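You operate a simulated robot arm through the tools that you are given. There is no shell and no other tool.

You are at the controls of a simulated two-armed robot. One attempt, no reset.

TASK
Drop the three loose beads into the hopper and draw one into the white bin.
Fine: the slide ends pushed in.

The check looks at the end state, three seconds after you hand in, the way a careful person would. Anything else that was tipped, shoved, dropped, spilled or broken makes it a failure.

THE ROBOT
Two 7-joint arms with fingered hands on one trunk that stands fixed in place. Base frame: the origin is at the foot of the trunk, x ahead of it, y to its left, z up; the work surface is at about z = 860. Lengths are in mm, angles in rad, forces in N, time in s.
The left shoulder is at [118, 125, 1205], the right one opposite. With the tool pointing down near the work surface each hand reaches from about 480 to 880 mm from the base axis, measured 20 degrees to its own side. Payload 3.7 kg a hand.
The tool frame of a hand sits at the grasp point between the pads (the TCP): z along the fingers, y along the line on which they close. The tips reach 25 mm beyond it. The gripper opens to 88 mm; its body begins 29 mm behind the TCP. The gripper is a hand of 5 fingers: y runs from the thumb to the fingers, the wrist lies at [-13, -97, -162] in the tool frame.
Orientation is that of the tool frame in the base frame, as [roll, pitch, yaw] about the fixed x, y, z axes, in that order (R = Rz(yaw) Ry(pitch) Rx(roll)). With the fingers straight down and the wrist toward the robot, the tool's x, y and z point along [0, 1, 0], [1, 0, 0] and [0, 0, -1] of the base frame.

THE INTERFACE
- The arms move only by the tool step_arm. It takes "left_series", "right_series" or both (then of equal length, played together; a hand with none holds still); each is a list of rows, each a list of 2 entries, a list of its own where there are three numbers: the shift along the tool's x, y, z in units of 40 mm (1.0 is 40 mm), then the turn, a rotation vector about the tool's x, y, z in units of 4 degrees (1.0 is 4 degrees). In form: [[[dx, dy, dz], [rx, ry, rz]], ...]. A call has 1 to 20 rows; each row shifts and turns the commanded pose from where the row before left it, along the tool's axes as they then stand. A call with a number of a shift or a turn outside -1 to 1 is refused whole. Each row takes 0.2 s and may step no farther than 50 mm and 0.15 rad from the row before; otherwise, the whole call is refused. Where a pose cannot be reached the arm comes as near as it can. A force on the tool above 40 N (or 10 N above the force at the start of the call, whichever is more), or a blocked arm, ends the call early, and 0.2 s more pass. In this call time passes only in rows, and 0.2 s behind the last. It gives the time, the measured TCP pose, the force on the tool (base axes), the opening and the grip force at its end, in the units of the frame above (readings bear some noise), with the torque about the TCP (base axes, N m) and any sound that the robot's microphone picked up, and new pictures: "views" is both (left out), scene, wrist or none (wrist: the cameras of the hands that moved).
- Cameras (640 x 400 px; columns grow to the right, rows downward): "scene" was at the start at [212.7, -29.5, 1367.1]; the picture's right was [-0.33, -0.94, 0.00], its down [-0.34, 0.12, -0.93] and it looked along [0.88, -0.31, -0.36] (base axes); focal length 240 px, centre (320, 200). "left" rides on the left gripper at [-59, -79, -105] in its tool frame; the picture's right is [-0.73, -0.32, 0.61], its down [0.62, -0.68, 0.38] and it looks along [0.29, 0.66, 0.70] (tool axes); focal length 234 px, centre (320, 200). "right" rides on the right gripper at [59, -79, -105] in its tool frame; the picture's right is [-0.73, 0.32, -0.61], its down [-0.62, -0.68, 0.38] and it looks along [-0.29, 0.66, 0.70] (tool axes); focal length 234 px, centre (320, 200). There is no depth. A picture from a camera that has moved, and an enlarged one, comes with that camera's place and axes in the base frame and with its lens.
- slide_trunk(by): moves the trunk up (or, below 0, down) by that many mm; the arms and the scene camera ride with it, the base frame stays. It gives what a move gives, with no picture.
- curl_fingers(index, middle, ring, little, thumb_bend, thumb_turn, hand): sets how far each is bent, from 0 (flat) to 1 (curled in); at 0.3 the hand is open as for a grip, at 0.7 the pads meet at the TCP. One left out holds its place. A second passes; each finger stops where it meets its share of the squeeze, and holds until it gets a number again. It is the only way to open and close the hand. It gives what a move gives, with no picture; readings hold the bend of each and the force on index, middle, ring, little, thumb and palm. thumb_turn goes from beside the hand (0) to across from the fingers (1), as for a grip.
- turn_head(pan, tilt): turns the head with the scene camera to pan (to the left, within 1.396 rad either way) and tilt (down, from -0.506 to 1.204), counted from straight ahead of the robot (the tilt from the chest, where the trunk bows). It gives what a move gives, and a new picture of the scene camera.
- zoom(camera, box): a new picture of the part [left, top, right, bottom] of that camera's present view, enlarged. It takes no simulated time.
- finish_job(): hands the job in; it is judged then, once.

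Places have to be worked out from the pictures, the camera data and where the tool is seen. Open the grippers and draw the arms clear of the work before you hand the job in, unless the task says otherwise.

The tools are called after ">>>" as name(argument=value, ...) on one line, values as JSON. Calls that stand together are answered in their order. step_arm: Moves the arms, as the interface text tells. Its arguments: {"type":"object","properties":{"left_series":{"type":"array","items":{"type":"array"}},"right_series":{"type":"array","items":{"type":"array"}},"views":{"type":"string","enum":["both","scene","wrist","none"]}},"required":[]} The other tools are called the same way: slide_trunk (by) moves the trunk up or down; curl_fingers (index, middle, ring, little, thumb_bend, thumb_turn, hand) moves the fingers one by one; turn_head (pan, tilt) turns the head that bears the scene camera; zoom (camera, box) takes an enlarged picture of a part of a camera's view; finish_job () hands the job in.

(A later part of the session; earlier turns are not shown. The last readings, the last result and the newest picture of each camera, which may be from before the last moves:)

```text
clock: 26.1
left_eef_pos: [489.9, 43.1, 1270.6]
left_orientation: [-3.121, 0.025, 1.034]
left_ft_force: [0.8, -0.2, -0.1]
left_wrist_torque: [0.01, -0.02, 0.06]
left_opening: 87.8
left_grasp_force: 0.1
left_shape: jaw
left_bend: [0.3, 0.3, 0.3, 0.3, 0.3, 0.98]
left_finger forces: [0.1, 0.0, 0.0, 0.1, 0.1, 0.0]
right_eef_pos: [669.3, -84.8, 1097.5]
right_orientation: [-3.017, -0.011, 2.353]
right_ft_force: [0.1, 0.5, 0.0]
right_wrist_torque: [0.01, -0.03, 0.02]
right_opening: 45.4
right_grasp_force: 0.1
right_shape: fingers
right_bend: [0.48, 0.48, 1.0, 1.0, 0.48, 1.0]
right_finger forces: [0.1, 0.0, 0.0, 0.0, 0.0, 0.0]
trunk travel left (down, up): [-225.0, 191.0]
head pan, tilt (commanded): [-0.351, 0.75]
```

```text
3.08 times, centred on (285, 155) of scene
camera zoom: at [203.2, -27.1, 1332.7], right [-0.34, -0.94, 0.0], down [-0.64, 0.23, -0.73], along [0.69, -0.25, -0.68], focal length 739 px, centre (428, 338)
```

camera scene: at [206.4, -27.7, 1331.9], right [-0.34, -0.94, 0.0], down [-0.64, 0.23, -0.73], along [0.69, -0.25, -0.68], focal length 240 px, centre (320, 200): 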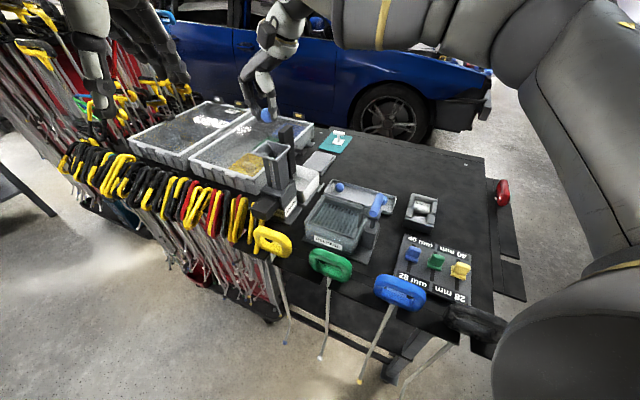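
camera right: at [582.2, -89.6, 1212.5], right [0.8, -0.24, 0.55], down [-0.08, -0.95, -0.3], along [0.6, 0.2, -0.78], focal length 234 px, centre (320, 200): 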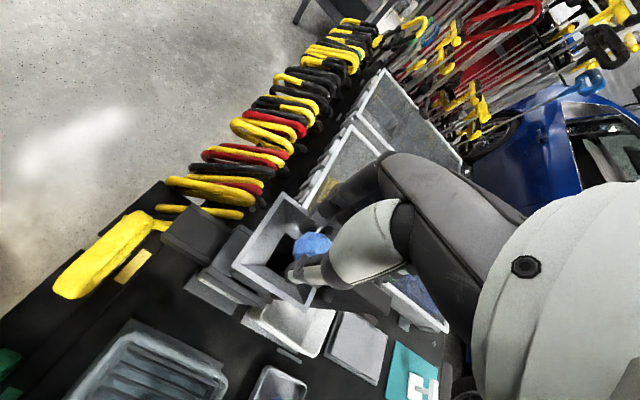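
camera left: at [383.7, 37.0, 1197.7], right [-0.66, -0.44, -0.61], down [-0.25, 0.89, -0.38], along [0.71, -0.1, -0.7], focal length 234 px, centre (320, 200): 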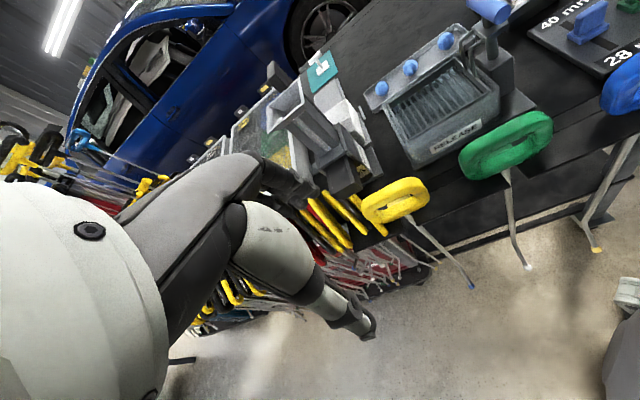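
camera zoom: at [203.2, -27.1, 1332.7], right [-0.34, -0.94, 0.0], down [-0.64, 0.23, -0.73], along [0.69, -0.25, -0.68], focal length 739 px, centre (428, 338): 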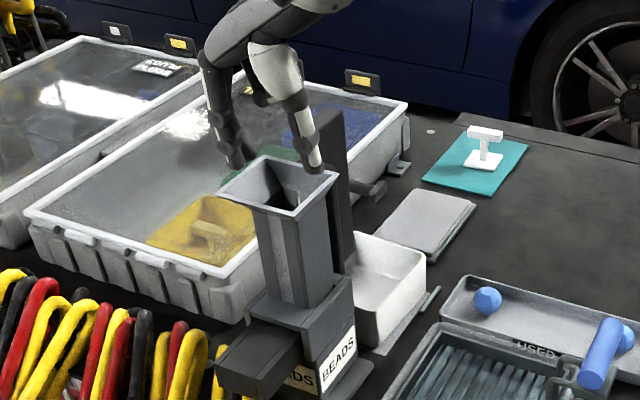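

The bead dropped into the hopper (visible deep in the chute). I'll rise, look into the hopper briefly, and head to above bead 3.

>>> step_arm(right_series=[[[0, -0.072, -0.62], [0, 0, 0]], [[0, -0.072, -0.62], [0, 0, 0]]], views="none")

>>> zoom(camera="right", box=[230, 190, 310, 320])

>>> step_arm(right_series=[[[-0.443, -0.731, 0.0847], [0, 0, 0]], [[-0.443, -0.731, 0.0847], [0, 0, 0]], [[-0.443, -0.731, 0.0847], [0, 0, 0]], [[-0.443, -0.731, 0.0847], [0, 0, 0]], [[-0.443, -0.731, 0.0847], [0, 0, 0]], [[-0.443, -0.731, 0.0847], [0, 0, 0]], [[-0.443, -0.731, 0.0847], [0, 0, 0]], [[-0.443, -0.731, 0.0847], [0, 0, 0]], [[0, 0.108, 0.933], [0, 0, 0]], [[0, 0.108, 0.933], [0, 0, 0]], [[0, 0.108, 0.933], [0, 0, 0]], [[0, 0.108, 0.933], [0, 0, 0]], [[0, 0.108, 0.933], [0, 0, 0]]], views="both")

>>> curl_fingers(hand="right", index=0.53, middle=0.53, thumb_bend=0.53)

>>> zoom(camera="right", box=[190, 140, 400, 350])

>>> zoom(camera="scene", box=[320, 140, 430, 220])

>>> zoom(camera="left", box=[380, 0, 620, 180])

```text
clock: 26.6
left_eef_pos: [489.7, 45.1, 1271.4]
left_orientation: [-3.121, 0.024, 1.033]
left_ft_force: [-0.1, -0.5, 0.0]
left_wrist_torque: [0.0, -0.04, 0.02]
left_opening: 87.5
left_grasp_force: 0.0
left_shape: jaw
left_bend: [0.3, 0.3, 0.3, 0.3, 0.3, 0.98]
left_finger forces: [0.0, 0.0, 0.0, 0.0, 0.0, 0.0]
right_eef_pos: [666.6, -83.3, 1146.8]
right_orientation: [-3.015, -0.01, 2.353]
right_ft_force: [0.1, 1.2, -0.9]
right_wrist_torque: [0.02, 0.02, 0.01]
right_opening: 45.4
right_grasp_force: 0.1
right_shape: fingers
right_bend: [0.48, 0.48, 1.0, 1.0, 0.48, 1.0]
right_finger forces: [0.0, 0.0, 0.0, 0.0, 0.0, 0.1]
trunk travel left (down, up): [-225.0, 191.0]
head pan, tilt (commanded): [-0.351, 0.75]
```

```text
3.08 times, centred on (270, 255) of right
camera zoom: at [580.6, -87.9, 1261.2], right [0.8, -0.24, 0.55], down [-0.08, -0.95, -0.3], along [0.6, 0.2, -0.78], focal length 720 px, centre (474, 31)
```

zoom: 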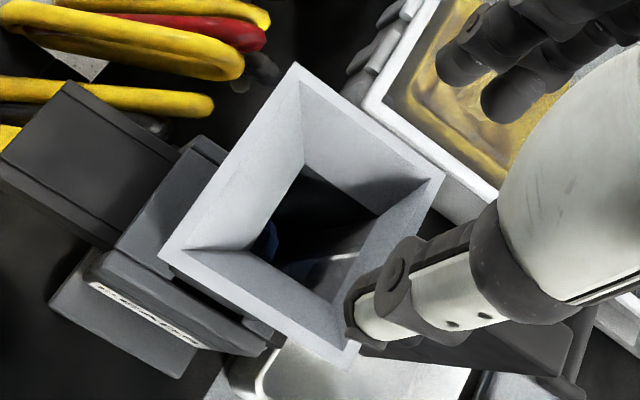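

```text
clock: 29.4
left_eef_pos: [490.4, 44.8, 1269.6]
left_orientation: [-3.121, 0.025, 1.034]
left_ft_force: [1.0, -0.1, -0.1]
left_wrist_torque: [-0.02, 0.04, -0.01]
left_opening: 87.4
left_grasp_force: 0.1
left_shape: jaw
left_bend: [0.3, 0.3, 0.3, 0.3, 0.3, 0.98]
left_finger forces: [0.0, 0.0, 0.0, 0.0, 0.0, 0.0]
right_eef_pos: [596.7, -351.1, 961.2]
right_orientation: [-3.016, -0.011, 2.354]
right_ft_force: [0.1, 0.1, 0.1]
right_wrist_torque: [0.02, -0.02, -0.01]
right_opening: 45.4
right_grasp_force: 0.1
right_shape: fingers
right_bend: [0.48, 0.48, 1.0, 1.0, 0.48, 1.0]
right_finger forces: [0.0, 0.0, 0.0, 0.0, 0.0, 0.1]
trunk travel left (down, up): [-225.0, 191.0]
head pan, tilt (commanded): [-0.351, 0.75]
camera scene: at [203.9, -27.4, 1332.6], right [-0.34, -0.94, 0.0], down [-0.64, 0.23, -0.73], along [0.69, -0.25, -0.68], focal length 240 px, centre (320, 200)
camera right: at [510.8, -356.7, 1076.1], right [0.8, -0.24, 0.55], down [-0.08, -0.95, -0.3], along [0.6, 0.2, -0.78], focal length 234 px, centre (320, 200)
```

scene: 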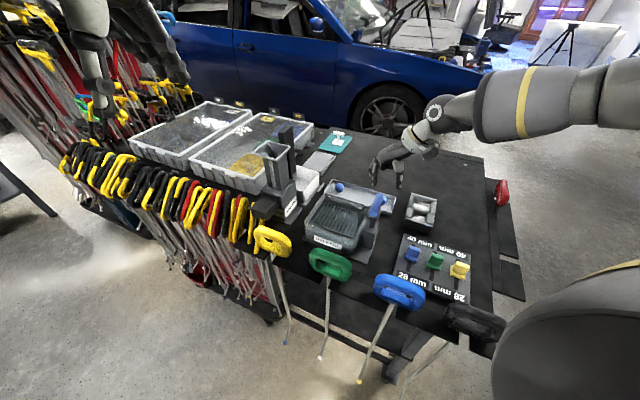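
right: 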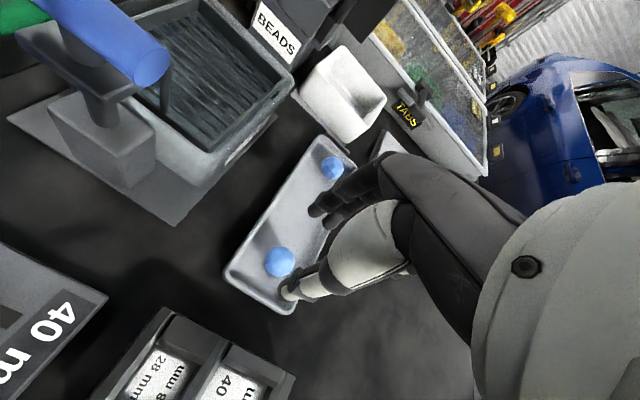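

```text
clock: 30.4
left_eef_pos: [489.7, 44.5, 1270.7]
left_orientation: [-3.12, 0.024, 1.032]
left_ft_force: [-0.3, 0.4, 0.0]
left_wrist_torque: [-0.02, 0.02, 0.02]
left_opening: 87.4
left_grasp_force: 0.1
left_shape: jaw
left_bend: [0.3, 0.3, 0.3, 0.3, 0.3, 0.98]
left_finger forces: [0.0, 0.0, 0.0, 0.1, 0.0, 0.1]
right_eef_pos: [597.0, -351.3, 962.2]
right_orientation: [-3.017, -0.011, 2.353]
right_ft_force: [0.5, -0.3, 0.4]
right_wrist_torque: [-0.01, -0.01, 0.0]
right_opening: 35.3
right_grasp_force: 0.0
right_shape: fingers
right_bend: [0.53, 0.53, 1.0, 1.0, 0.53, 1.0]
right_finger forces: [0.0, 0.1, 0.0, 0.0, 0.0, 0.0]
trunk travel left (down, up): [-225.0, 191.0]
head pan, tilt (commanded): [-0.351, 0.75]
```

```text
1.90 times, centred on (295, 245) of right
camera zoom: at [510.2, -356.5, 1076.9], right [0.8, -0.24, 0.55], down [-0.08, -0.95, -0.3], along [0.6, 0.2, -0.78], focal length 446 px, centre (368, 114)
```

zoom: 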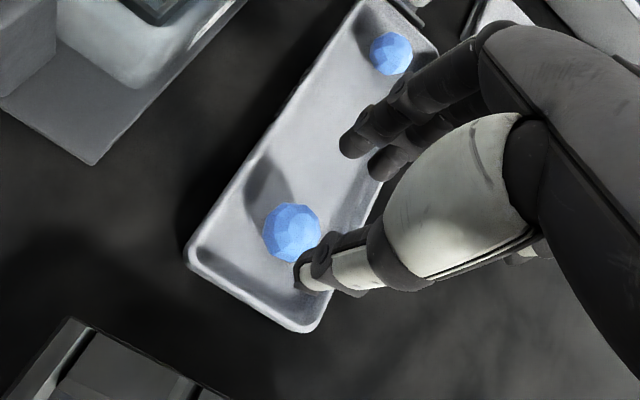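

```text
5.00 times, centred on (375, 180) of scene
camera zoom: at [203.2, -27.1, 1332.7], right [-0.34, -0.94, 0.0], down [-0.64, 0.23, -0.73], along [0.69, -0.25, -0.68], focal length 1201 px, centre (45, 300)
```

zoom: 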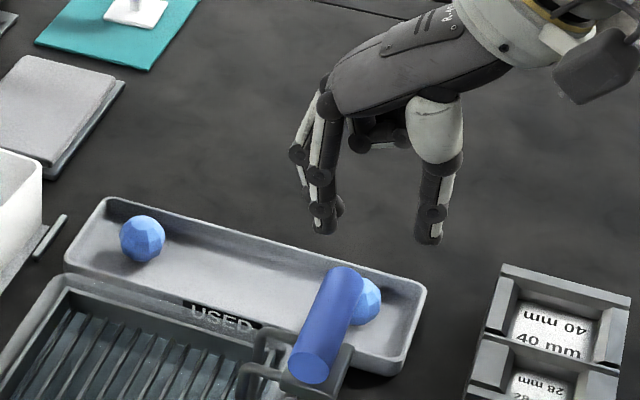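

```text
2.22 times, centred on (500, 90) of left
camera zoom: at [395.4, 36.1, 1378.5], right [-0.67, -0.46, -0.58], down [-0.28, 0.88, -0.38], along [0.69, -0.1, -0.72], focal length 520 px, centre (-80, 444)
```

zoom: 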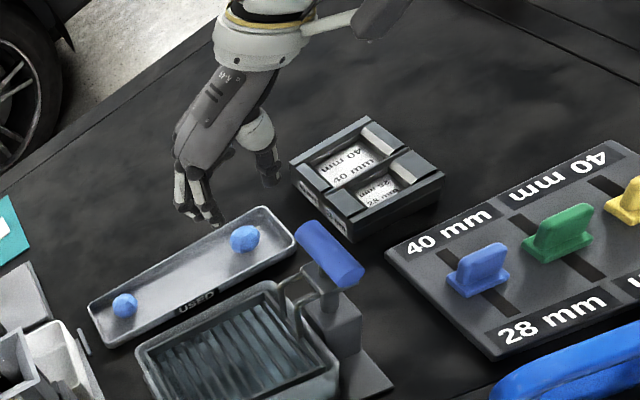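

Bead 3 measured at (601.7,-358). I'll nudge the hand so the thumb sits close to the bead on the end-wall side, and descend to tips just below bead top to verify.

>>> step_arm(right_series=[[[-0.128, 0.088, 0], [0, 0, 0]], [[0, 0.067, 0.58], [0, 0, 0]], [[0, 0.06, 0.52], [0, 0, 0]]], views="wrist")

>>> zoom(camera="right", box=[220, 160, 360, 330])

>>> zoom(camera="scene", box=[340, 160, 420, 220])

>>> zoom(camera="left", box=[440, 30, 540, 120])

```text
clock: 31.2
left_eef_pos: [489.3, 44.3, 1269.3]
left_orientation: [-3.121, 0.024, 1.034]
left_ft_force: [-0.3, 0.1, -0.4]
left_wrist_torque: [0.03, 0.0, 0.0]
left_opening: 87.7
left_grasp_force: 0.1
left_shape: jaw
left_bend: [0.3, 0.3, 0.3, 0.3, 0.3, 0.98]
left_finger forces: [0.0, 0.0, 0.1, 0.0, 0.0, 0.0]
right_eef_pos: [602.8, -351.4, 916.3]
right_orientation: [-3.016, -0.011, 2.35]
right_ft_force: [-0.1, -0.5, -1.2]
right_wrist_torque: [-0.01, 0.01, 0.01]
right_opening: 35.3
right_grasp_force: 0.0
right_shape: fingers
right_bend: [0.53, 0.53, 1.0, 1.0, 0.53, 1.0]
right_finger forces: [0.0, 0.0, 0.1, 0.1, 0.1, 0.0]
trunk travel left (down, up): [-225.0, 191.0]
head pan, tilt (commanded): [-0.351, 0.75]
camera right: at [516.9, -355.8, 1030.5], right [0.8, -0.24, 0.55], down [-0.08, -0.95, -0.3], along [0.6, 0.2, -0.78], focal length 234 px, centre (320, 200)
```

right: 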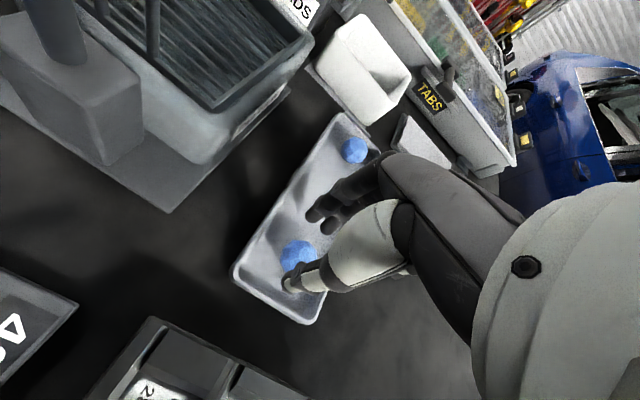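

```text
2.35 times, centred on (290, 245) of right
camera zoom: at [516.9, -355.8, 1030.5], right [0.8, -0.24, 0.55], down [-0.08, -0.95, -0.3], along [0.6, 0.2, -0.78], focal length 551 px, centre (391, 94)
```

zoom: 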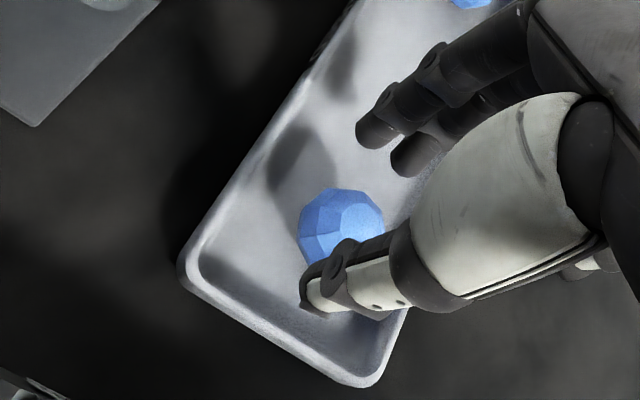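

```text
6.67 times, centred on (380, 190) of scene
camera zoom: at [203.5, -27.3, 1332.7], right [-0.34, -0.94, 0.0], down [-0.64, 0.23, -0.73], along [0.69, -0.25, -0.68], focal length 1601 px, centre (-80, 267)
```

zoom: 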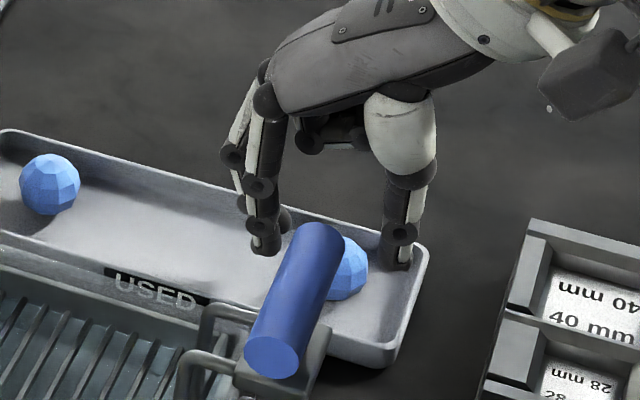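

```text
4.44 times, centred on (490, 75) of left
camera zoom: at [395.8, 36.0, 1378.3], right [-0.67, -0.46, -0.58], down [-0.28, 0.88, -0.38], along [0.69, -0.1, -0.72], focal length 1041 px, centre (-436, 756)
```

zoom: 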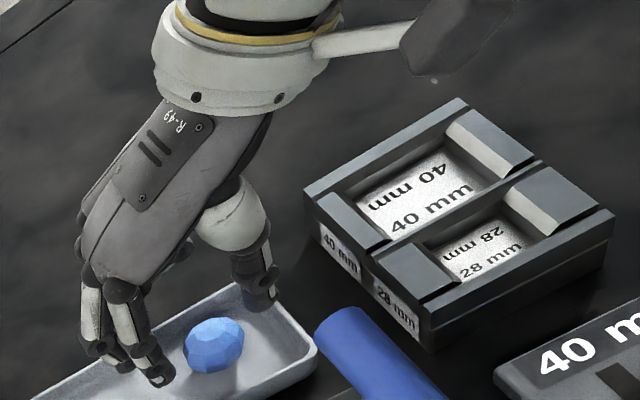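

Bead 3 sits between thumb and fingers (thumb nearly touching). Descend 14 mm with a tiny shift, keeping the thumb tip just above the end-wall rim, then close.

>>> step_arm(right_series=[[[0, -0.01, 0.18], [0, 0, 0]], [[0, 0.01, 0.17], [0, 0, 0]]], views="none")

>>> zoom(camera="right", box=[220, 160, 360, 330])

>>> zoom(camera="left", box=[440, 50, 520, 120])

```text
clock: 31.9
left_eef_pos: [490.0, 43.8, 1270.0]
left_orientation: [-3.122, 0.023, 1.033]
left_ft_force: [-0.3, 0.2, -0.1]
left_wrist_torque: [-0.01, -0.01, 0.02]
left_opening: 87.5
left_grasp_force: 0.1
left_shape: jaw
left_bend: [0.3, 0.3, 0.3, 0.3, 0.3, 0.98]
left_finger forces: [0.0, 0.0, 0.1, 0.0, 0.0, 0.1]
right_eef_pos: [602.3, -351.1, 903.1]
right_orientation: [-3.016, -0.01, 2.353]
right_ft_force: [-0.8, -0.1, -0.5]
right_wrist_torque: [0.01, -0.01, -0.01]
right_opening: 35.6
right_grasp_force: 0.1
right_shape: fingers
right_bend: [0.53, 0.53, 1.0, 1.0, 0.53, 1.0]
right_finger forces: [0.0, 0.0, 0.0, 0.0, 0.1, 0.1]
trunk travel left (down, up): [-225.0, 191.0]
head pan, tilt (commanded): [-0.351, 0.75]
```

```text
2.35 times, centred on (290, 245) of right
camera zoom: at [515.5, -356.4, 1017.3], right [0.8, -0.24, 0.55], down [-0.08, -0.95, -0.3], along [0.6, 0.2, -0.78], focal length 551 px, centre (391, 94)
```

zoom: 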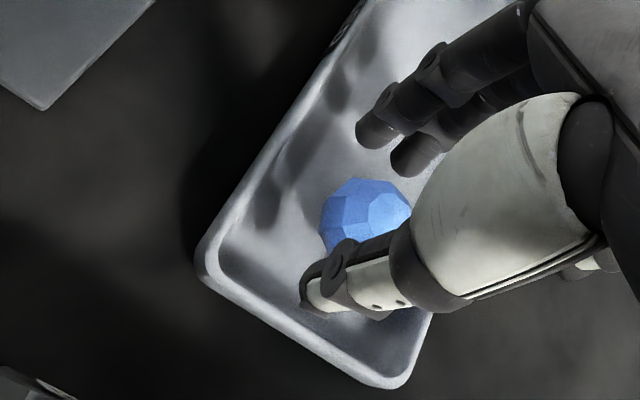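

```text
5.71 times, centred on (480, 85) of left
camera zoom: at [395.4, 36.1, 1378.5], right [-0.67, -0.46, -0.58], down [-0.28, 0.88, -0.38], along [0.69, -0.1, -0.72], focal length 1338 px, centre (-594, 857)
```

zoom: 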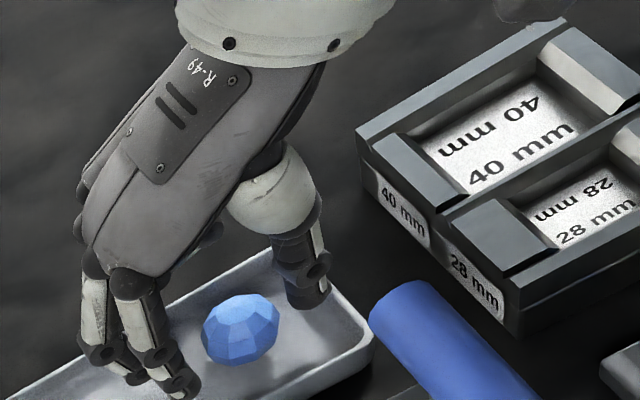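

Positioned well with no contact forces. Closing on bead 3.

>>> curl_fingers(hand="right", index=0.7, middle=0.7, thumb_bend=0.7)

>>> zoom(camera="right", box=[220, 160, 360, 330])

>>> zoom(camera="left", box=[440, 50, 520, 120])

```text
clock: 32.9
left_eef_pos: [489.9, 45.2, 1269.9]
left_orientation: [-3.121, 0.025, 1.035]
left_ft_force: [0.2, 0.0, -0.1]
left_wrist_torque: [-0.01, -0.01, -0.02]
left_opening: 87.7
left_grasp_force: 0.1
left_shape: jaw
left_bend: [0.3, 0.3, 0.3, 0.3, 0.3, 0.98]
left_finger forces: [0.0, 0.0, 0.0, 0.0, 0.1, 0.0]
right_eef_pos: [603.8, -351.9, 903.5]
right_orientation: [-3.014, -0.01, 2.354]
right_ft_force: [0.4, 0.0, 0.4]
right_wrist_torque: [-0.01, 0.0, -0.02]
right_opening: 15.3
right_grasp_force: 6.8
right_shape: fingers
right_bend: [0.65, 0.63, 1.0, 1.0, 0.6, 1.0]
right_finger forces: [2.2, 5.2, 0.0, 0.1, 7.0, 0.0]
trunk travel left (down, up): [-225.0, 191.0]
head pan, tilt (commanded): [-0.351, 0.75]
```

```text
2.35 times, centred on (290, 245) of right
camera zoom: at [515.5, -356.4, 1017.5], right [0.8, -0.24, 0.55], down [-0.08, -0.95, -0.3], along [0.6, 0.2, -0.78], focal length 551 px, centre (391, 94)
```

zoom: 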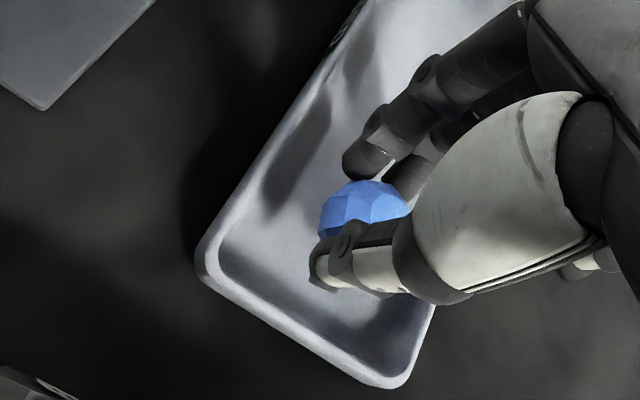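

```text
5.71 times, centred on (480, 85) of left
camera zoom: at [395.4, 36.2, 1378.5], right [-0.67, -0.46, -0.58], down [-0.28, 0.88, -0.38], along [0.69, -0.1, -0.72], focal length 1338 px, centre (-594, 857)
```

zoom: 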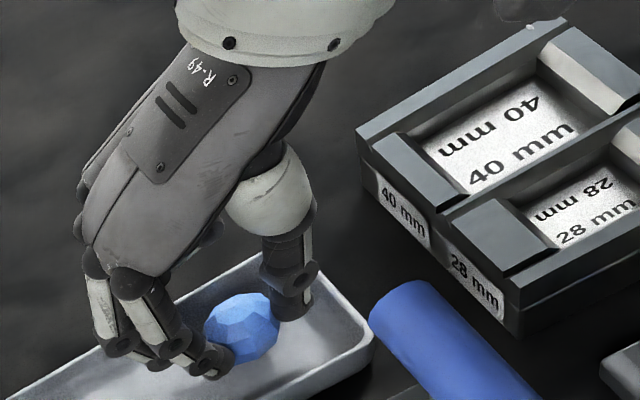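

Bead 3 is pinched (2.2/5.2/7.0 N). Gentle lift first to verify the hold.

>>> step_arm(right_series=[[[0, -0.017, -0.15], [0, 0, 0]], [[0, -0.03, -0.25], [0, 0, 0]], [[0, -0.035, -0.3], [0, 0, 0]]], views="wrist")

>>> zoom(camera="right", box=[220, 160, 360, 330])

>>> zoom(camera="scene", box=[340, 150, 420, 210])

```text
clock: 33.6
left_eef_pos: [490.5, 43.9, 1271.1]
left_orientation: [-3.123, 0.025, 1.035]
left_ft_force: [0.0, 0.0, 0.0]
left_wrist_torque: [0.01, 0.01, 0.02]
left_opening: 87.2
left_grasp_force: 0.0
left_shape: jaw
left_bend: [0.3, 0.3, 0.3, 0.3, 0.3, 0.98]
left_finger forces: [0.0, 0.0, 0.1, 0.1, 0.0, 0.0]
right_eef_pos: [603.2, -351.0, 932.1]
right_orientation: [-3.016, -0.01, 2.352]
right_ft_force: [0.8, 0.1, -0.6]
right_wrist_torque: [-0.02, 0.0, 0.03]
right_opening: 15.3
right_grasp_force: 7.2
right_shape: fingers
right_bend: [0.65, 0.63, 1.0, 1.0, 0.6, 1.0]
right_finger forces: [2.1, 5.0, 0.0, 0.0, 7.1, 0.0]
trunk travel left (down, up): [-225.0, 191.0]
head pan, tilt (commanded): [-0.351, 0.75]
camera right: at [516.7, -357.1, 1046.6], right [0.8, -0.24, 0.55], down [-0.08, -0.95, -0.3], along [0.6, 0.2, -0.78], focal length 234 px, centre (320, 200)
```

right: 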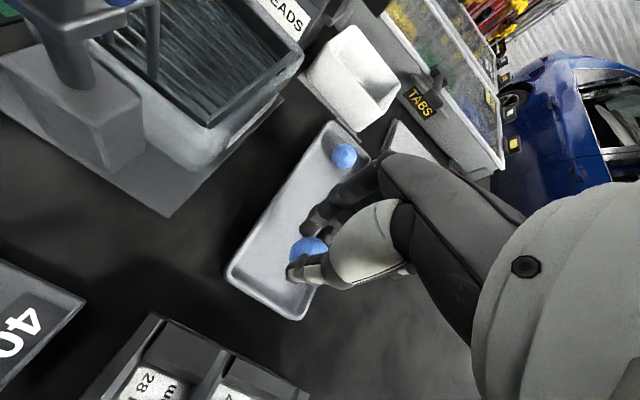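

```text
2.35 times, centred on (290, 245) of right
camera zoom: at [516.7, -357.1, 1046.6], right [0.8, -0.24, 0.55], down [-0.08, -0.95, -0.3], along [0.6, 0.2, -0.78], focal length 551 px, centre (391, 94)
```

zoom: 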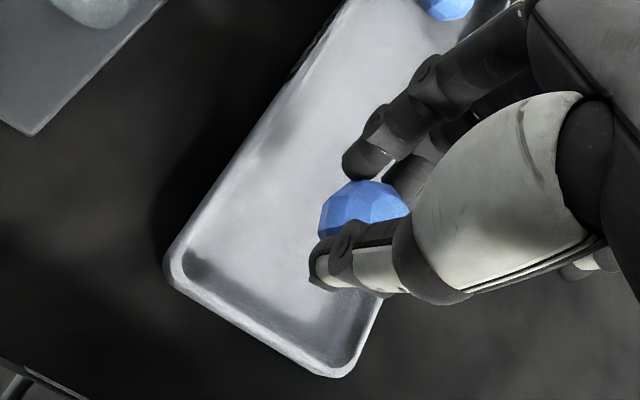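

```text
6.67 times, centred on (380, 180) of scene
camera zoom: at [203.0, -27.1, 1332.8], right [-0.34, -0.94, 0.0], down [-0.64, 0.23, -0.73], along [0.69, -0.25, -0.68], focal length 1601 px, centre (-80, 333)
```

zoom: 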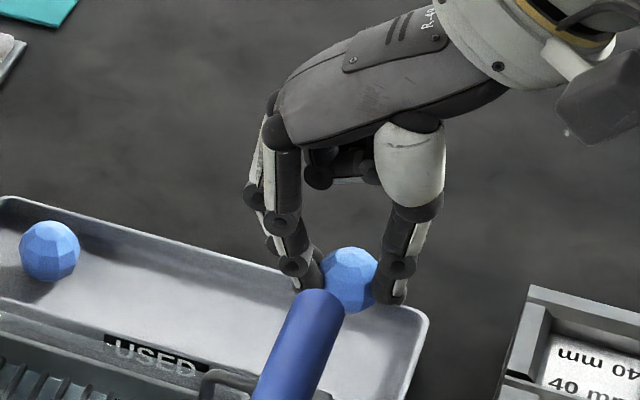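

Held firmly. Raising and transporting to the hopper.

>>> step_arm(right_series=[[[0, -0.1045, -0.902], [0, 0, 0]], [[0, -0.1045, -0.902], [0, 0, 0]], [[0, -0.1045, -0.902], [0, 0, 0]], [[0, -0.1045, -0.902], [0, 0, 0]], [[0, -0.1045, -0.902], [0, 0, 0]], [[0, -0.1045, -0.902], [0, 0, 0]], [[0.452, 0.73, -0.0845], [0, 0, 0]], [[0.452, 0.73, -0.0845], [0, 0, 0]], [[0.452, 0.73, -0.0845], [0, 0, 0]], [[0.452, 0.73, -0.0845], [0, 0, 0]], [[0.452, 0.73, -0.0845], [0, 0, 0]], [[0.452, 0.73, -0.0845], [0, 0, 0]], [[0.452, 0.73, -0.0845], [0, 0, 0]], [[0.452, 0.73, -0.0845], [0, 0, 0]], [[0, 0.03, 0.25], [0, 0, 0]], [[0, 0.03, 0.25], [0, 0, 0]], [[0, 0, 0], [0, 0, 0]]], views="wrist")

>>> zoom(camera="right", box=[220, 140, 380, 320])

>>> zoom(camera="scene", box=[250, 80, 320, 170])

```text
clock: 37.2
left_eef_pos: [490.1, 44.9, 1270.1]
left_orientation: [-3.123, 0.024, 1.033]
left_ft_force: [-0.1, 0.3, 0.0]
left_wrist_torque: [0.01, 0.05, 0.03]
left_opening: 87.8
left_grasp_force: 0.2
left_shape: jaw
left_bend: [0.3, 0.3, 0.3, 0.3, 0.3, 0.98]
left_finger forces: [0.1, 0.0, 0.1, 0.0, 0.1, 0.0]
right_eef_pos: [669.3, -82.9, 1128.5]
right_orientation: [-3.016, -0.01, 2.352]
right_ft_force: [0.5, 0.4, 0.5]
right_wrist_torque: [0.01, 0.01, -0.01]
right_opening: 14.9
right_grasp_force: 6.6
right_shape: fingers
right_bend: [0.66, 0.64, 1.0, 1.0, 0.6, 1.0]
right_finger forces: [2.2, 4.7, 0.0, 0.0, 6.6, 0.0]
trunk travel left (down, up): [-225.0, 191.0]
head pan, tilt (commanded): [-0.351, 0.75]
camera right: at [583.5, -88.3, 1243.4], right [0.8, -0.24, 0.55], down [-0.08, -0.95, -0.3], along [0.6, 0.2, -0.78], focal length 234 px, centre (320, 200)
```

right: 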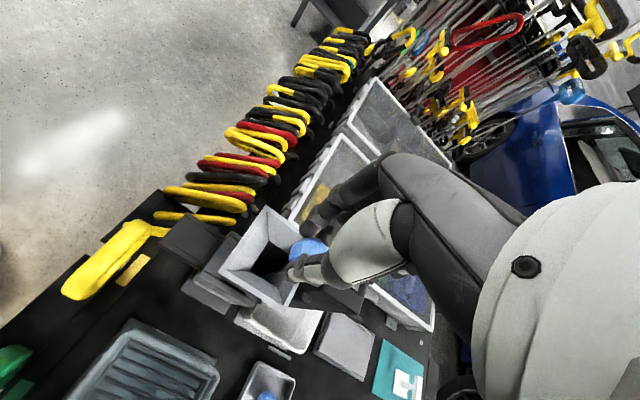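

```text
2.22 times, centred on (300, 230) of right
camera zoom: at [583.5, -88.3, 1243.4], right [0.8, -0.24, 0.55], down [-0.08, -0.95, -0.3], along [0.6, 0.2, -0.78], focal length 520 px, centre (364, 133)
```

zoom: 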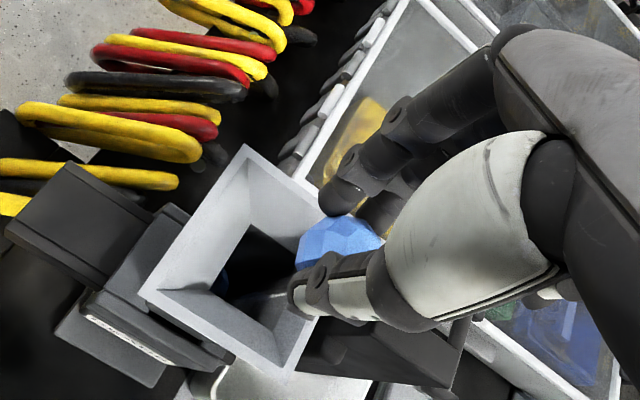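

```text
4.44 times, centred on (285, 125) of scene
camera zoom: at [202.9, -27.1, 1332.8], right [-0.34, -0.94, 0.0], down [-0.64, 0.23, -0.73], along [0.69, -0.25, -0.68], focal length 1068 px, centre (476, 533)
```

zoom: 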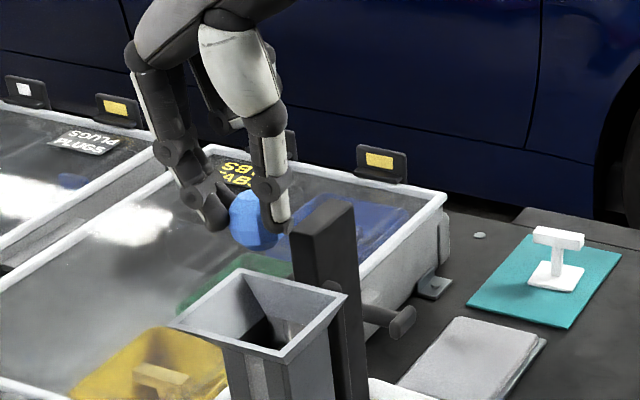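

Bead at ~(668.5,-88.5), hopper centre (667,-87): nudge 2 mm, lower ~28 mm and release.

>>> step_arm(right_series=[[[0.057, 0.041, 0.354], [0, 0, 0]], [[0, 0.041, 0.354], [0, 0, 0]], [[0, 0, 0], [0, 0, 0]]], views="none")

>>> zoom(camera="right", box=[220, 140, 380, 320])

>>> zoom(camera="scene", box=[250, 90, 320, 170])

>>> zoom(camera="left", box=[340, 100, 440, 200])

```text
clock: 38.0
left_eef_pos: [490.4, 44.1, 1269.9]
left_orientation: [-3.12, 0.023, 1.033]
left_ft_force: [-0.2, -0.3, 0.2]
left_wrist_torque: [0.04, 0.02, 0.0]
left_opening: 87.7
left_grasp_force: 0.1
left_shape: jaw
left_bend: [0.3, 0.3, 0.3, 0.3, 0.3, 0.98]
left_finger forces: [0.1, 0.0, 0.0, 0.0, 0.0, 0.0]
right_eef_pos: [669.3, -81.3, 1100.9]
right_orientation: [-3.016, -0.009, 2.351]
right_ft_force: [0.1, -0.5, -0.3]
right_wrist_torque: [0.0, -0.01, 0.03]
right_opening: 15.0
right_grasp_force: 6.8
right_shape: fingers
right_bend: [0.66, 0.64, 1.0, 1.0, 0.6, 1.0]
right_finger forces: [2.0, 4.8, 0.1, 0.1, 6.6, 0.1]
trunk travel left (down, up): [-225.0, 191.0]
head pan, tilt (commanded): [-0.351, 0.75]
```

```text
2.22 times, centred on (300, 230) of right
camera zoom: at [582.9, -87.5, 1214.8], right [0.8, -0.24, 0.55], down [-0.08, -0.95, -0.3], along [0.6, 0.2, -0.78], focal length 520 px, centre (364, 133)
```

zoom: 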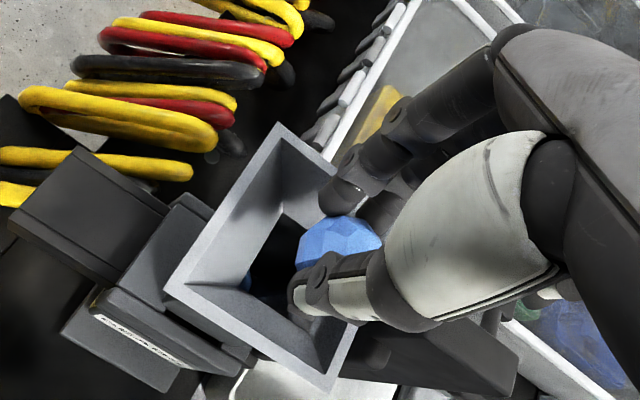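

```text
5.00 times, centred on (285, 130) of scene
camera zoom: at [203.1, -27.1, 1332.8], right [-0.34, -0.94, 0.0], down [-0.64, 0.23, -0.73], along [0.69, -0.25, -0.68], focal length 1201 px, centre (495, 550)
```

zoom: 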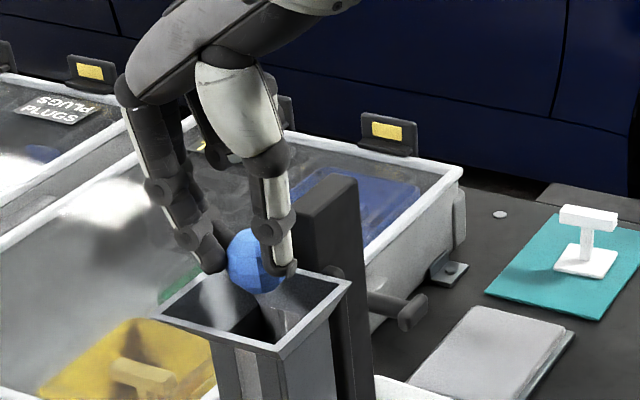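

```text
4.00 times, centred on (390, 150) of left
camera zoom: at [395.3, 36.1, 1378.5], right [-0.67, -0.46, -0.58], down [-0.28, 0.88, -0.38], along [0.69, -0.1, -0.72], focal length 937 px, centre (40, 400)
```

zoom: 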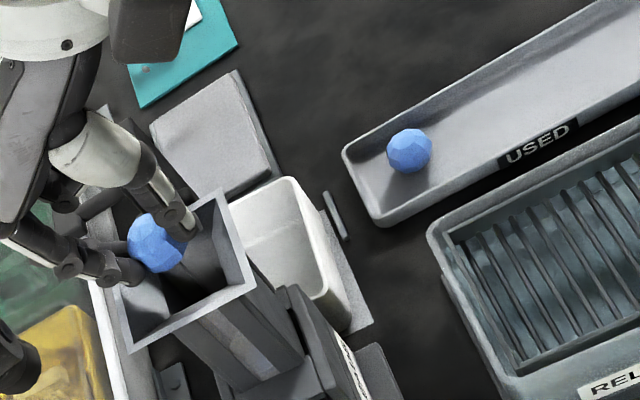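

Well centred above the funnel; bead 2 can be seen as blue through the chute window. Releasing bead 3.

>>> curl_fingers(hand="right", index=0.5, middle=0.5, thumb_bend=0.5)

>>> zoom(camera="right", box=[220, 140, 380, 320])

>>> zoom(camera="left", box=[340, 100, 440, 200])

```text
clock: 39.0
left_eef_pos: [490.2, 44.2, 1270.2]
left_orientation: [-3.12, 0.025, 1.034]
left_ft_force: [0.1, 0.4, 0.2]
left_wrist_torque: [-0.01, 0.01, 0.0]
left_opening: 87.6
left_grasp_force: 0.2
left_shape: jaw
left_bend: [0.3, 0.3, 0.3, 0.3, 0.3, 0.98]
left_finger forces: [0.1, 0.0, 0.0, 0.0, 0.0, 0.0]
right_eef_pos: [670.4, -83.0, 1100.7]
right_orientation: [-3.016, -0.01, 2.354]
right_ft_force: [-0.7, 0.7, 0.6]
right_wrist_torque: [0.03, 0.01, -0.02]
right_opening: 41.0
right_grasp_force: 0.1
right_shape: fingers
right_bend: [0.5, 0.5, 1.0, 1.0, 0.5, 1.0]
right_finger forces: [0.0, 0.1, 0.1, 0.0, 0.0, 0.1]
trunk travel left (down, up): [-225.0, 191.0]
head pan, tilt (commanded): [-0.351, 0.75]
```

```text
2.22 times, centred on (300, 230) of right
camera zoom: at [583.0, -87.5, 1214.8], right [0.8, -0.24, 0.55], down [-0.08, -0.95, -0.3], along [0.6, 0.2, -0.78], focal length 520 px, centre (364, 133)
```

zoom: 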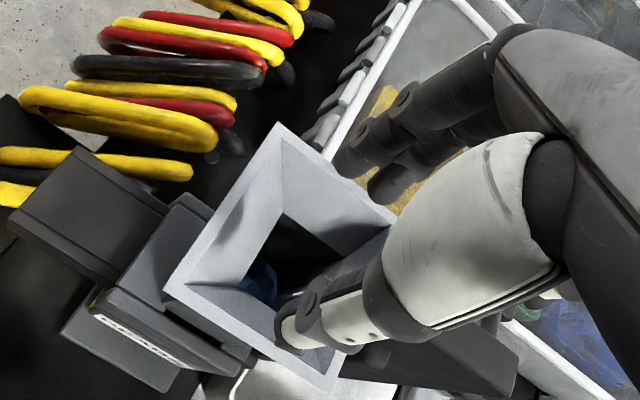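

```text
4.00 times, centred on (390, 150) of left
camera zoom: at [395.5, 36.1, 1378.5], right [-0.67, -0.46, -0.58], down [-0.28, 0.88, -0.38], along [0.69, -0.1, -0.72], focal length 937 px, centre (40, 400)
```

zoom: 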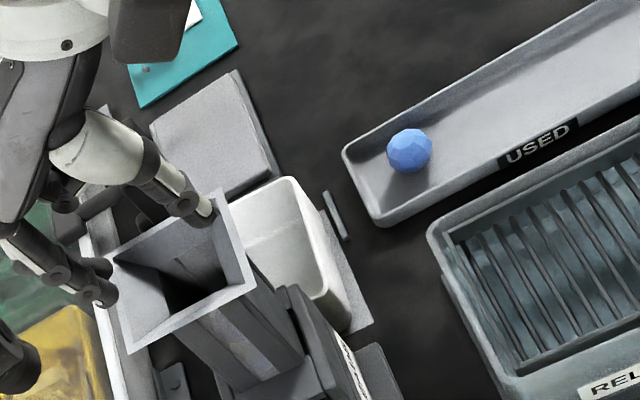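

Two beads are in the chute. Now bead 1: I'll rise, move above it, and un-tilt the hand (so the fingers, which will be on the end-wall side, sit higher than the thumb), with a 35 mm opening, then hover.

>>> step_arm(right_series=[[[0, -0.072, -0.62], [0, 0, 0]], [[0, -0.072, -0.62], [0, 0, 0]], [[-0.712, -0.58, 0.067], [0, 0, 0]], [[-0.712, -0.58, 0.067], [0, 0, 0]], [[-0.712, -0.58, 0.067], [0, 0, 0]], [[-0.712, -0.58, 0.067], [0, 0, 0]], [[-0.712, -0.58, 0.067], [0, 0, 0]], [[0, 0, 0], [-0.825, 0, 0]], [[0, 0, 0], [-0.825, 0, 0]], [[0, 0, 0.875], [0, 0, 0]], [[0, 0, 0.875], [0, 0, 0]], [[0, 0, 0.875], [0, 0, 0]], [[0, 0, 0.875], [0, 0, 0]], [[0, 0, 0.875], [0, 0, 0]]], views="wrist")

>>> curl_fingers(hand="right", index=0.53, middle=0.53, thumb_bend=0.53)

>>> zoom(camera="right", box=[220, 140, 380, 310])

>>> zoom(camera="scene", box=[280, 130, 390, 210])

>>> zoom(camera="left", box=[340, 50, 480, 180])

```text
clock: 42.0
left_eef_pos: [491.8, 43.7, 1269.9]
left_orientation: [-3.12, 0.025, 1.034]
left_ft_force: [-1.1, 0.1, -0.1]
left_wrist_torque: [0.0, -0.01, 0.06]
left_opening: 87.7
left_grasp_force: 0.1
left_shape: jaw
left_bend: [0.3, 0.3, 0.3, 0.3, 0.3, 0.98]
left_finger forces: [0.0, 0.0, 0.0, 0.1, 0.1, 0.0]
right_eef_pos: [683.2, -266.4, 971.6]
right_orientation: [-3.131, -0.01, 2.353]
right_ft_force: [0.5, 0.9, 0.4]
right_wrist_torque: [0.0, 0.01, 0.0]
right_opening: 41.0
right_grasp_force: 0.0
right_shape: fingers
right_bend: [0.5, 0.5, 1.0, 1.0, 0.5, 1.0]
right_finger forces: [0.0, 0.0, 0.1, 0.0, 0.1, 0.1]
trunk travel left (down, up): [-225.0, 191.0]
head pan, tilt (commanded): [-0.351, 0.75]
camera right: at [587.4, -280.0, 1077.6], right [0.75, -0.29, 0.6], down [-0.05, -0.92, -0.38], along [0.66, 0.26, -0.71], focal length 234 px, centre (320, 200)
```

right: 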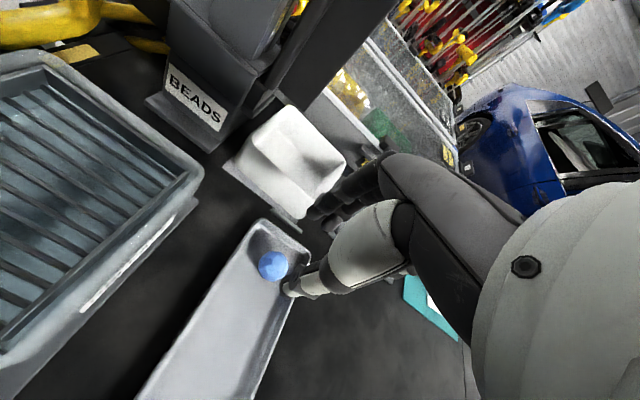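

```text
clock: 43.0
left_eef_pos: [489.6, 45.3, 1270.6]
left_orientation: [-3.121, 0.025, 1.032]
left_ft_force: [-0.2, 0.9, 1.0]
left_wrist_torque: [0.02, 0.03, -0.02]
left_opening: 87.9
left_grasp_force: 0.0
left_shape: jaw
left_bend: [0.3, 0.3, 0.3, 0.3, 0.3, 0.98]
left_finger forces: [0.0, 0.0, 0.0, 0.0, 0.1, 0.1]
right_eef_pos: [682.9, -265.3, 972.2]
right_orientation: [-3.132, -0.01, 2.353]
right_ft_force: [-0.9, 0.3, -0.6]
right_wrist_torque: [0.01, 0.0, 0.0]
right_opening: 35.4
right_grasp_force: 0.1
right_shape: fingers
right_bend: [0.53, 0.53, 1.0, 1.0, 0.53, 1.0]
right_finger forces: [0.1, 0.0, 0.0, 0.1, 0.0, 0.0]
trunk travel left (down, up): [-225.0, 191.0]
head pan, tilt (commanded): [-0.351, 0.75]
```

```text
2.35 times, centred on (300, 225) of right
camera zoom: at [586.8, -279.8, 1078.5], right [0.75, -0.29, 0.6], down [-0.05, -0.92, -0.38], along [0.66, 0.26, -0.71], focal length 551 px, centre (367, 141)
```

zoom: 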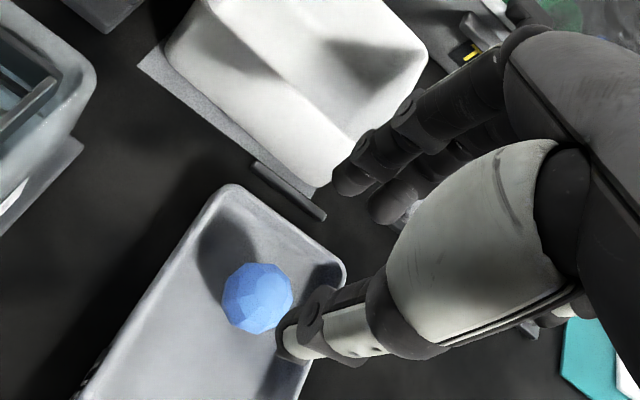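

```text
5.00 times, centred on (335, 170) of scene
camera zoom: at [203.2, -27.1, 1332.7], right [-0.34, -0.94, 0.0], down [-0.64, 0.23, -0.73], along [0.69, -0.25, -0.68], focal length 1201 px, centre (245, 350)
```

zoom: 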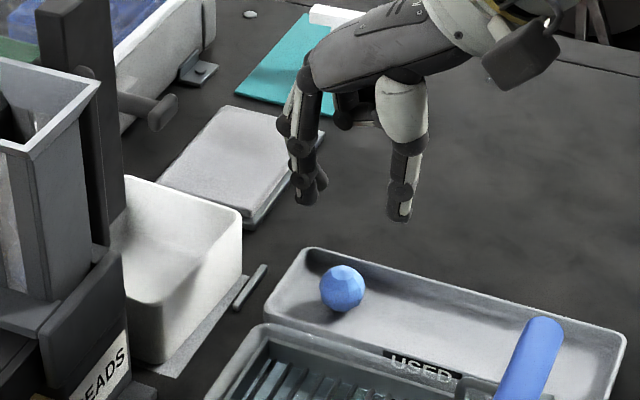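

```text
3.08 times, centred on (410, 115) of left
camera zoom: at [395.4, 36.1, 1378.5], right [-0.67, -0.46, -0.58], down [-0.28, 0.88, -0.38], along [0.69, -0.1, -0.72], focal length 720 px, centre (43, 462)
```

zoom: 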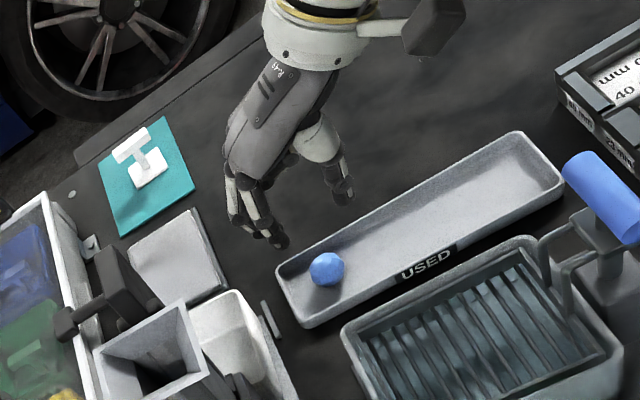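

Bead 1 at (692.3,-267.7). Shifting ~5 mm and descending to TCP ≈ 924 to check both the bead and the clearance of the knuckles to the white bin.

>>> step_arm(right_series=[[[-0.12, 0.075, 0], [0, 0, 0]], [[0, 0, 0.6], [0, 0, 0]], [[0, 0, 0.6], [0, 0, 0]]], views="none")

>>> zoom(camera="right", box=[220, 140, 380, 310])

>>> zoom(camera="scene", box=[290, 140, 370, 200])

>>> zoom(camera="left", box=[370, 70, 460, 160])

```text
clock: 43.9
left_eef_pos: [490.0, 44.3, 1270.7]
left_orientation: [-3.12, 0.025, 1.034]
left_ft_force: [0.5, 0.2, 0.5]
left_wrist_torque: [-0.01, 0.02, -0.02]
left_opening: 87.8
left_grasp_force: 0.1
left_shape: jaw
left_bend: [0.3, 0.3, 0.3, 0.3, 0.3, 0.98]
left_finger forces: [0.1, 0.0, 0.0, 0.1, 0.0, 0.1]
right_eef_pos: [687.9, -267.9, 925.9]
right_orientation: [-3.131, -0.011, 2.351]
right_ft_force: [0.9, -0.3, -0.1]
right_wrist_torque: [0.0, 0.01, -0.01]
right_opening: 35.5
right_grasp_force: 0.0
right_shape: fingers
right_bend: [0.53, 0.53, 1.0, 1.0, 0.53, 1.0]
right_finger forces: [0.0, 0.1, 0.0, 0.0, 0.0, 0.0]
trunk travel left (down, up): [-225.0, 191.0]
head pan, tilt (commanded): [-0.351, 0.75]
```

```text
2.35 times, centred on (300, 225) of right
camera zoom: at [593.5, -281.4, 1031.3], right [0.75, -0.29, 0.6], down [-0.05, -0.92, -0.38], along [0.66, 0.26, -0.71], focal length 551 px, centre (367, 141)
```

zoom: 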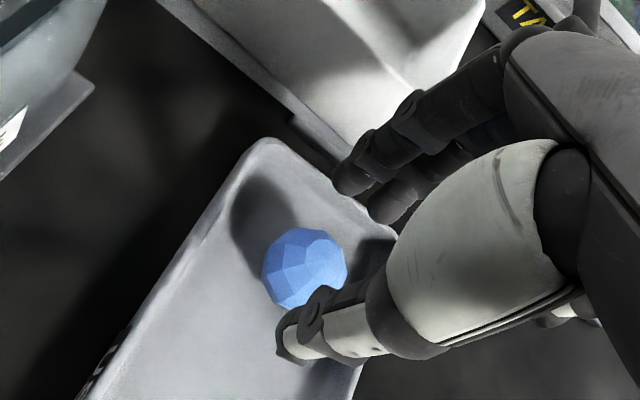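

```text
6.67 times, centred on (330, 170) of scene
camera zoom: at [203.5, -27.1, 1332.6], right [-0.34, -0.94, 0.0], down [-0.64, 0.23, -0.73], along [0.69, -0.25, -0.68], focal length 1601 px, centre (253, 400)
```

zoom: 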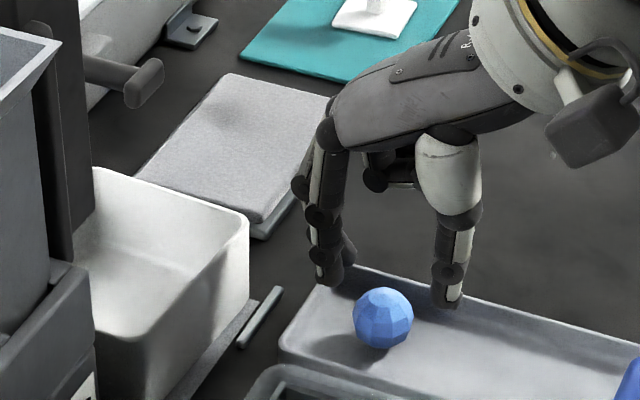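

```text
4.44 times, centred on (415, 115) of left
camera zoom: at [395.8, 36.1, 1378.3], right [-0.67, -0.46, -0.58], down [-0.28, 0.88, -0.38], along [0.69, -0.1, -0.72], focal length 1041 px, centre (-102, 578)
```

zoom: 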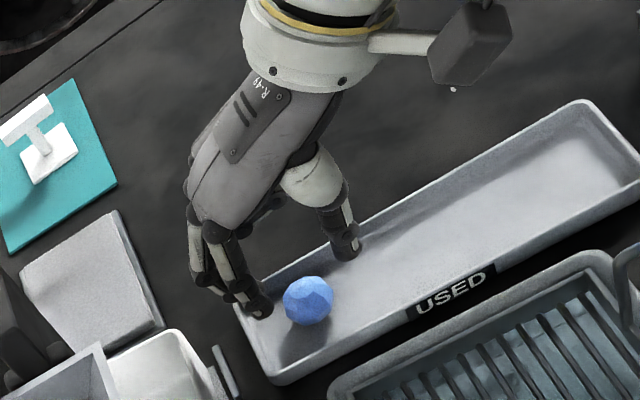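

The finger tips are a bit too close over the bead (tip centre only ~17 mm from bead centre). I'll shift 5 mm along +l, then descend 12 mm and look again.

>>> step_arm(right_series=[[[0, 0.125, 0], [0, 0, 0]], [[0, 0, 0.15], [0, 0, 0]], [[0, 0, 0.15], [0, 0, 0]]], views="none")

>>> zoom(camera="right", box=[240, 170, 360, 300])

>>> zoom(camera="scene", box=[310, 155, 370, 200])

>>> zoom(camera="left", box=[390, 90, 460, 160])

```text
clock: 44.6
left_eef_pos: [490.1, 44.6, 1270.7]
left_orientation: [-3.12, 0.026, 1.035]
left_ft_force: [0.6, -0.6, 0.1]
left_wrist_torque: [0.0, -0.01, -0.05]
left_opening: 87.8
left_grasp_force: 0.1
left_shape: jaw
left_bend: [0.3, 0.3, 0.3, 0.3, 0.3, 0.98]
left_finger forces: [0.0, 0.0, 0.0, 0.0, 0.1, 0.1]
right_eef_pos: [692.7, -264.0, 912.3]
right_orientation: [-3.131, -0.012, 2.353]
right_ft_force: [0.5, -0.1, 0.6]
right_wrist_torque: [-0.01, 0.03, 0.0]
right_opening: 35.5
right_grasp_force: 0.1
right_shape: fingers
right_bend: [0.53, 0.53, 1.0, 1.0, 0.53, 1.0]
right_finger forces: [0.0, 0.0, 0.1, 0.0, 0.0, 0.0]
trunk travel left (down, up): [-225.0, 191.0]
head pan, tilt (commanded): [-0.351, 0.75]
```

```text
3.08 times, centred on (300, 235) of right
camera zoom: at [597.1, -277.9, 1018.9], right [0.75, -0.29, 0.6], down [-0.05, -0.92, -0.38], along [0.66, 0.26, -0.71], focal length 720 px, centre (382, 92)
```

zoom: 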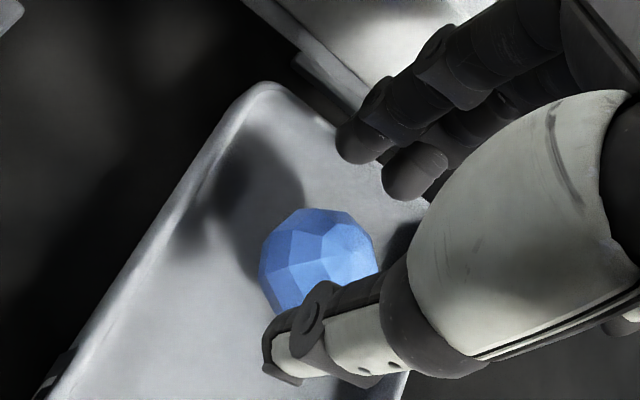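

```text
8.89 times, centred on (340, 178) of scene
camera zoom: at [203.4, -27.0, 1332.7], right [-0.34, -0.94, 0.0], down [-0.64, 0.23, -0.73], along [0.69, -0.25, -0.68], focal length 2135 px, centre (142, 400)
```

zoom: 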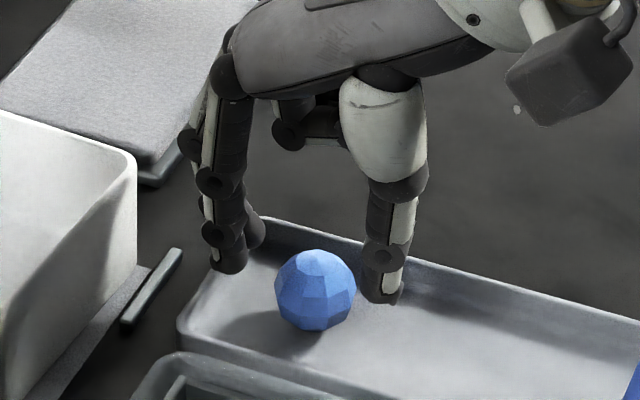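

```text
5.71 times, centred on (425, 125) of left
camera zoom: at [395.7, 36.2, 1378.4], right [-0.67, -0.47, -0.58], down [-0.28, 0.88, -0.38], along [0.69, -0.1, -0.72], focal length 1338 px, centre (-280, 629)
```

zoom: 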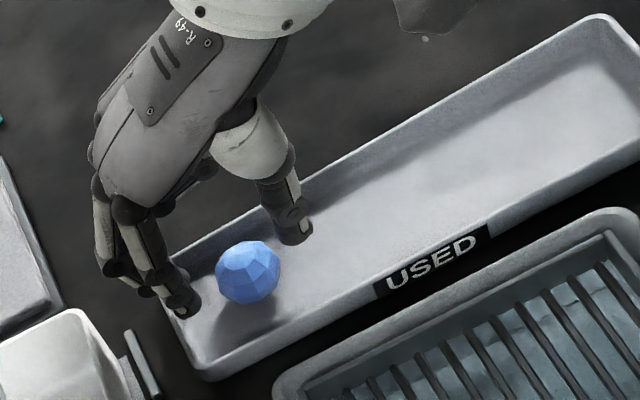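

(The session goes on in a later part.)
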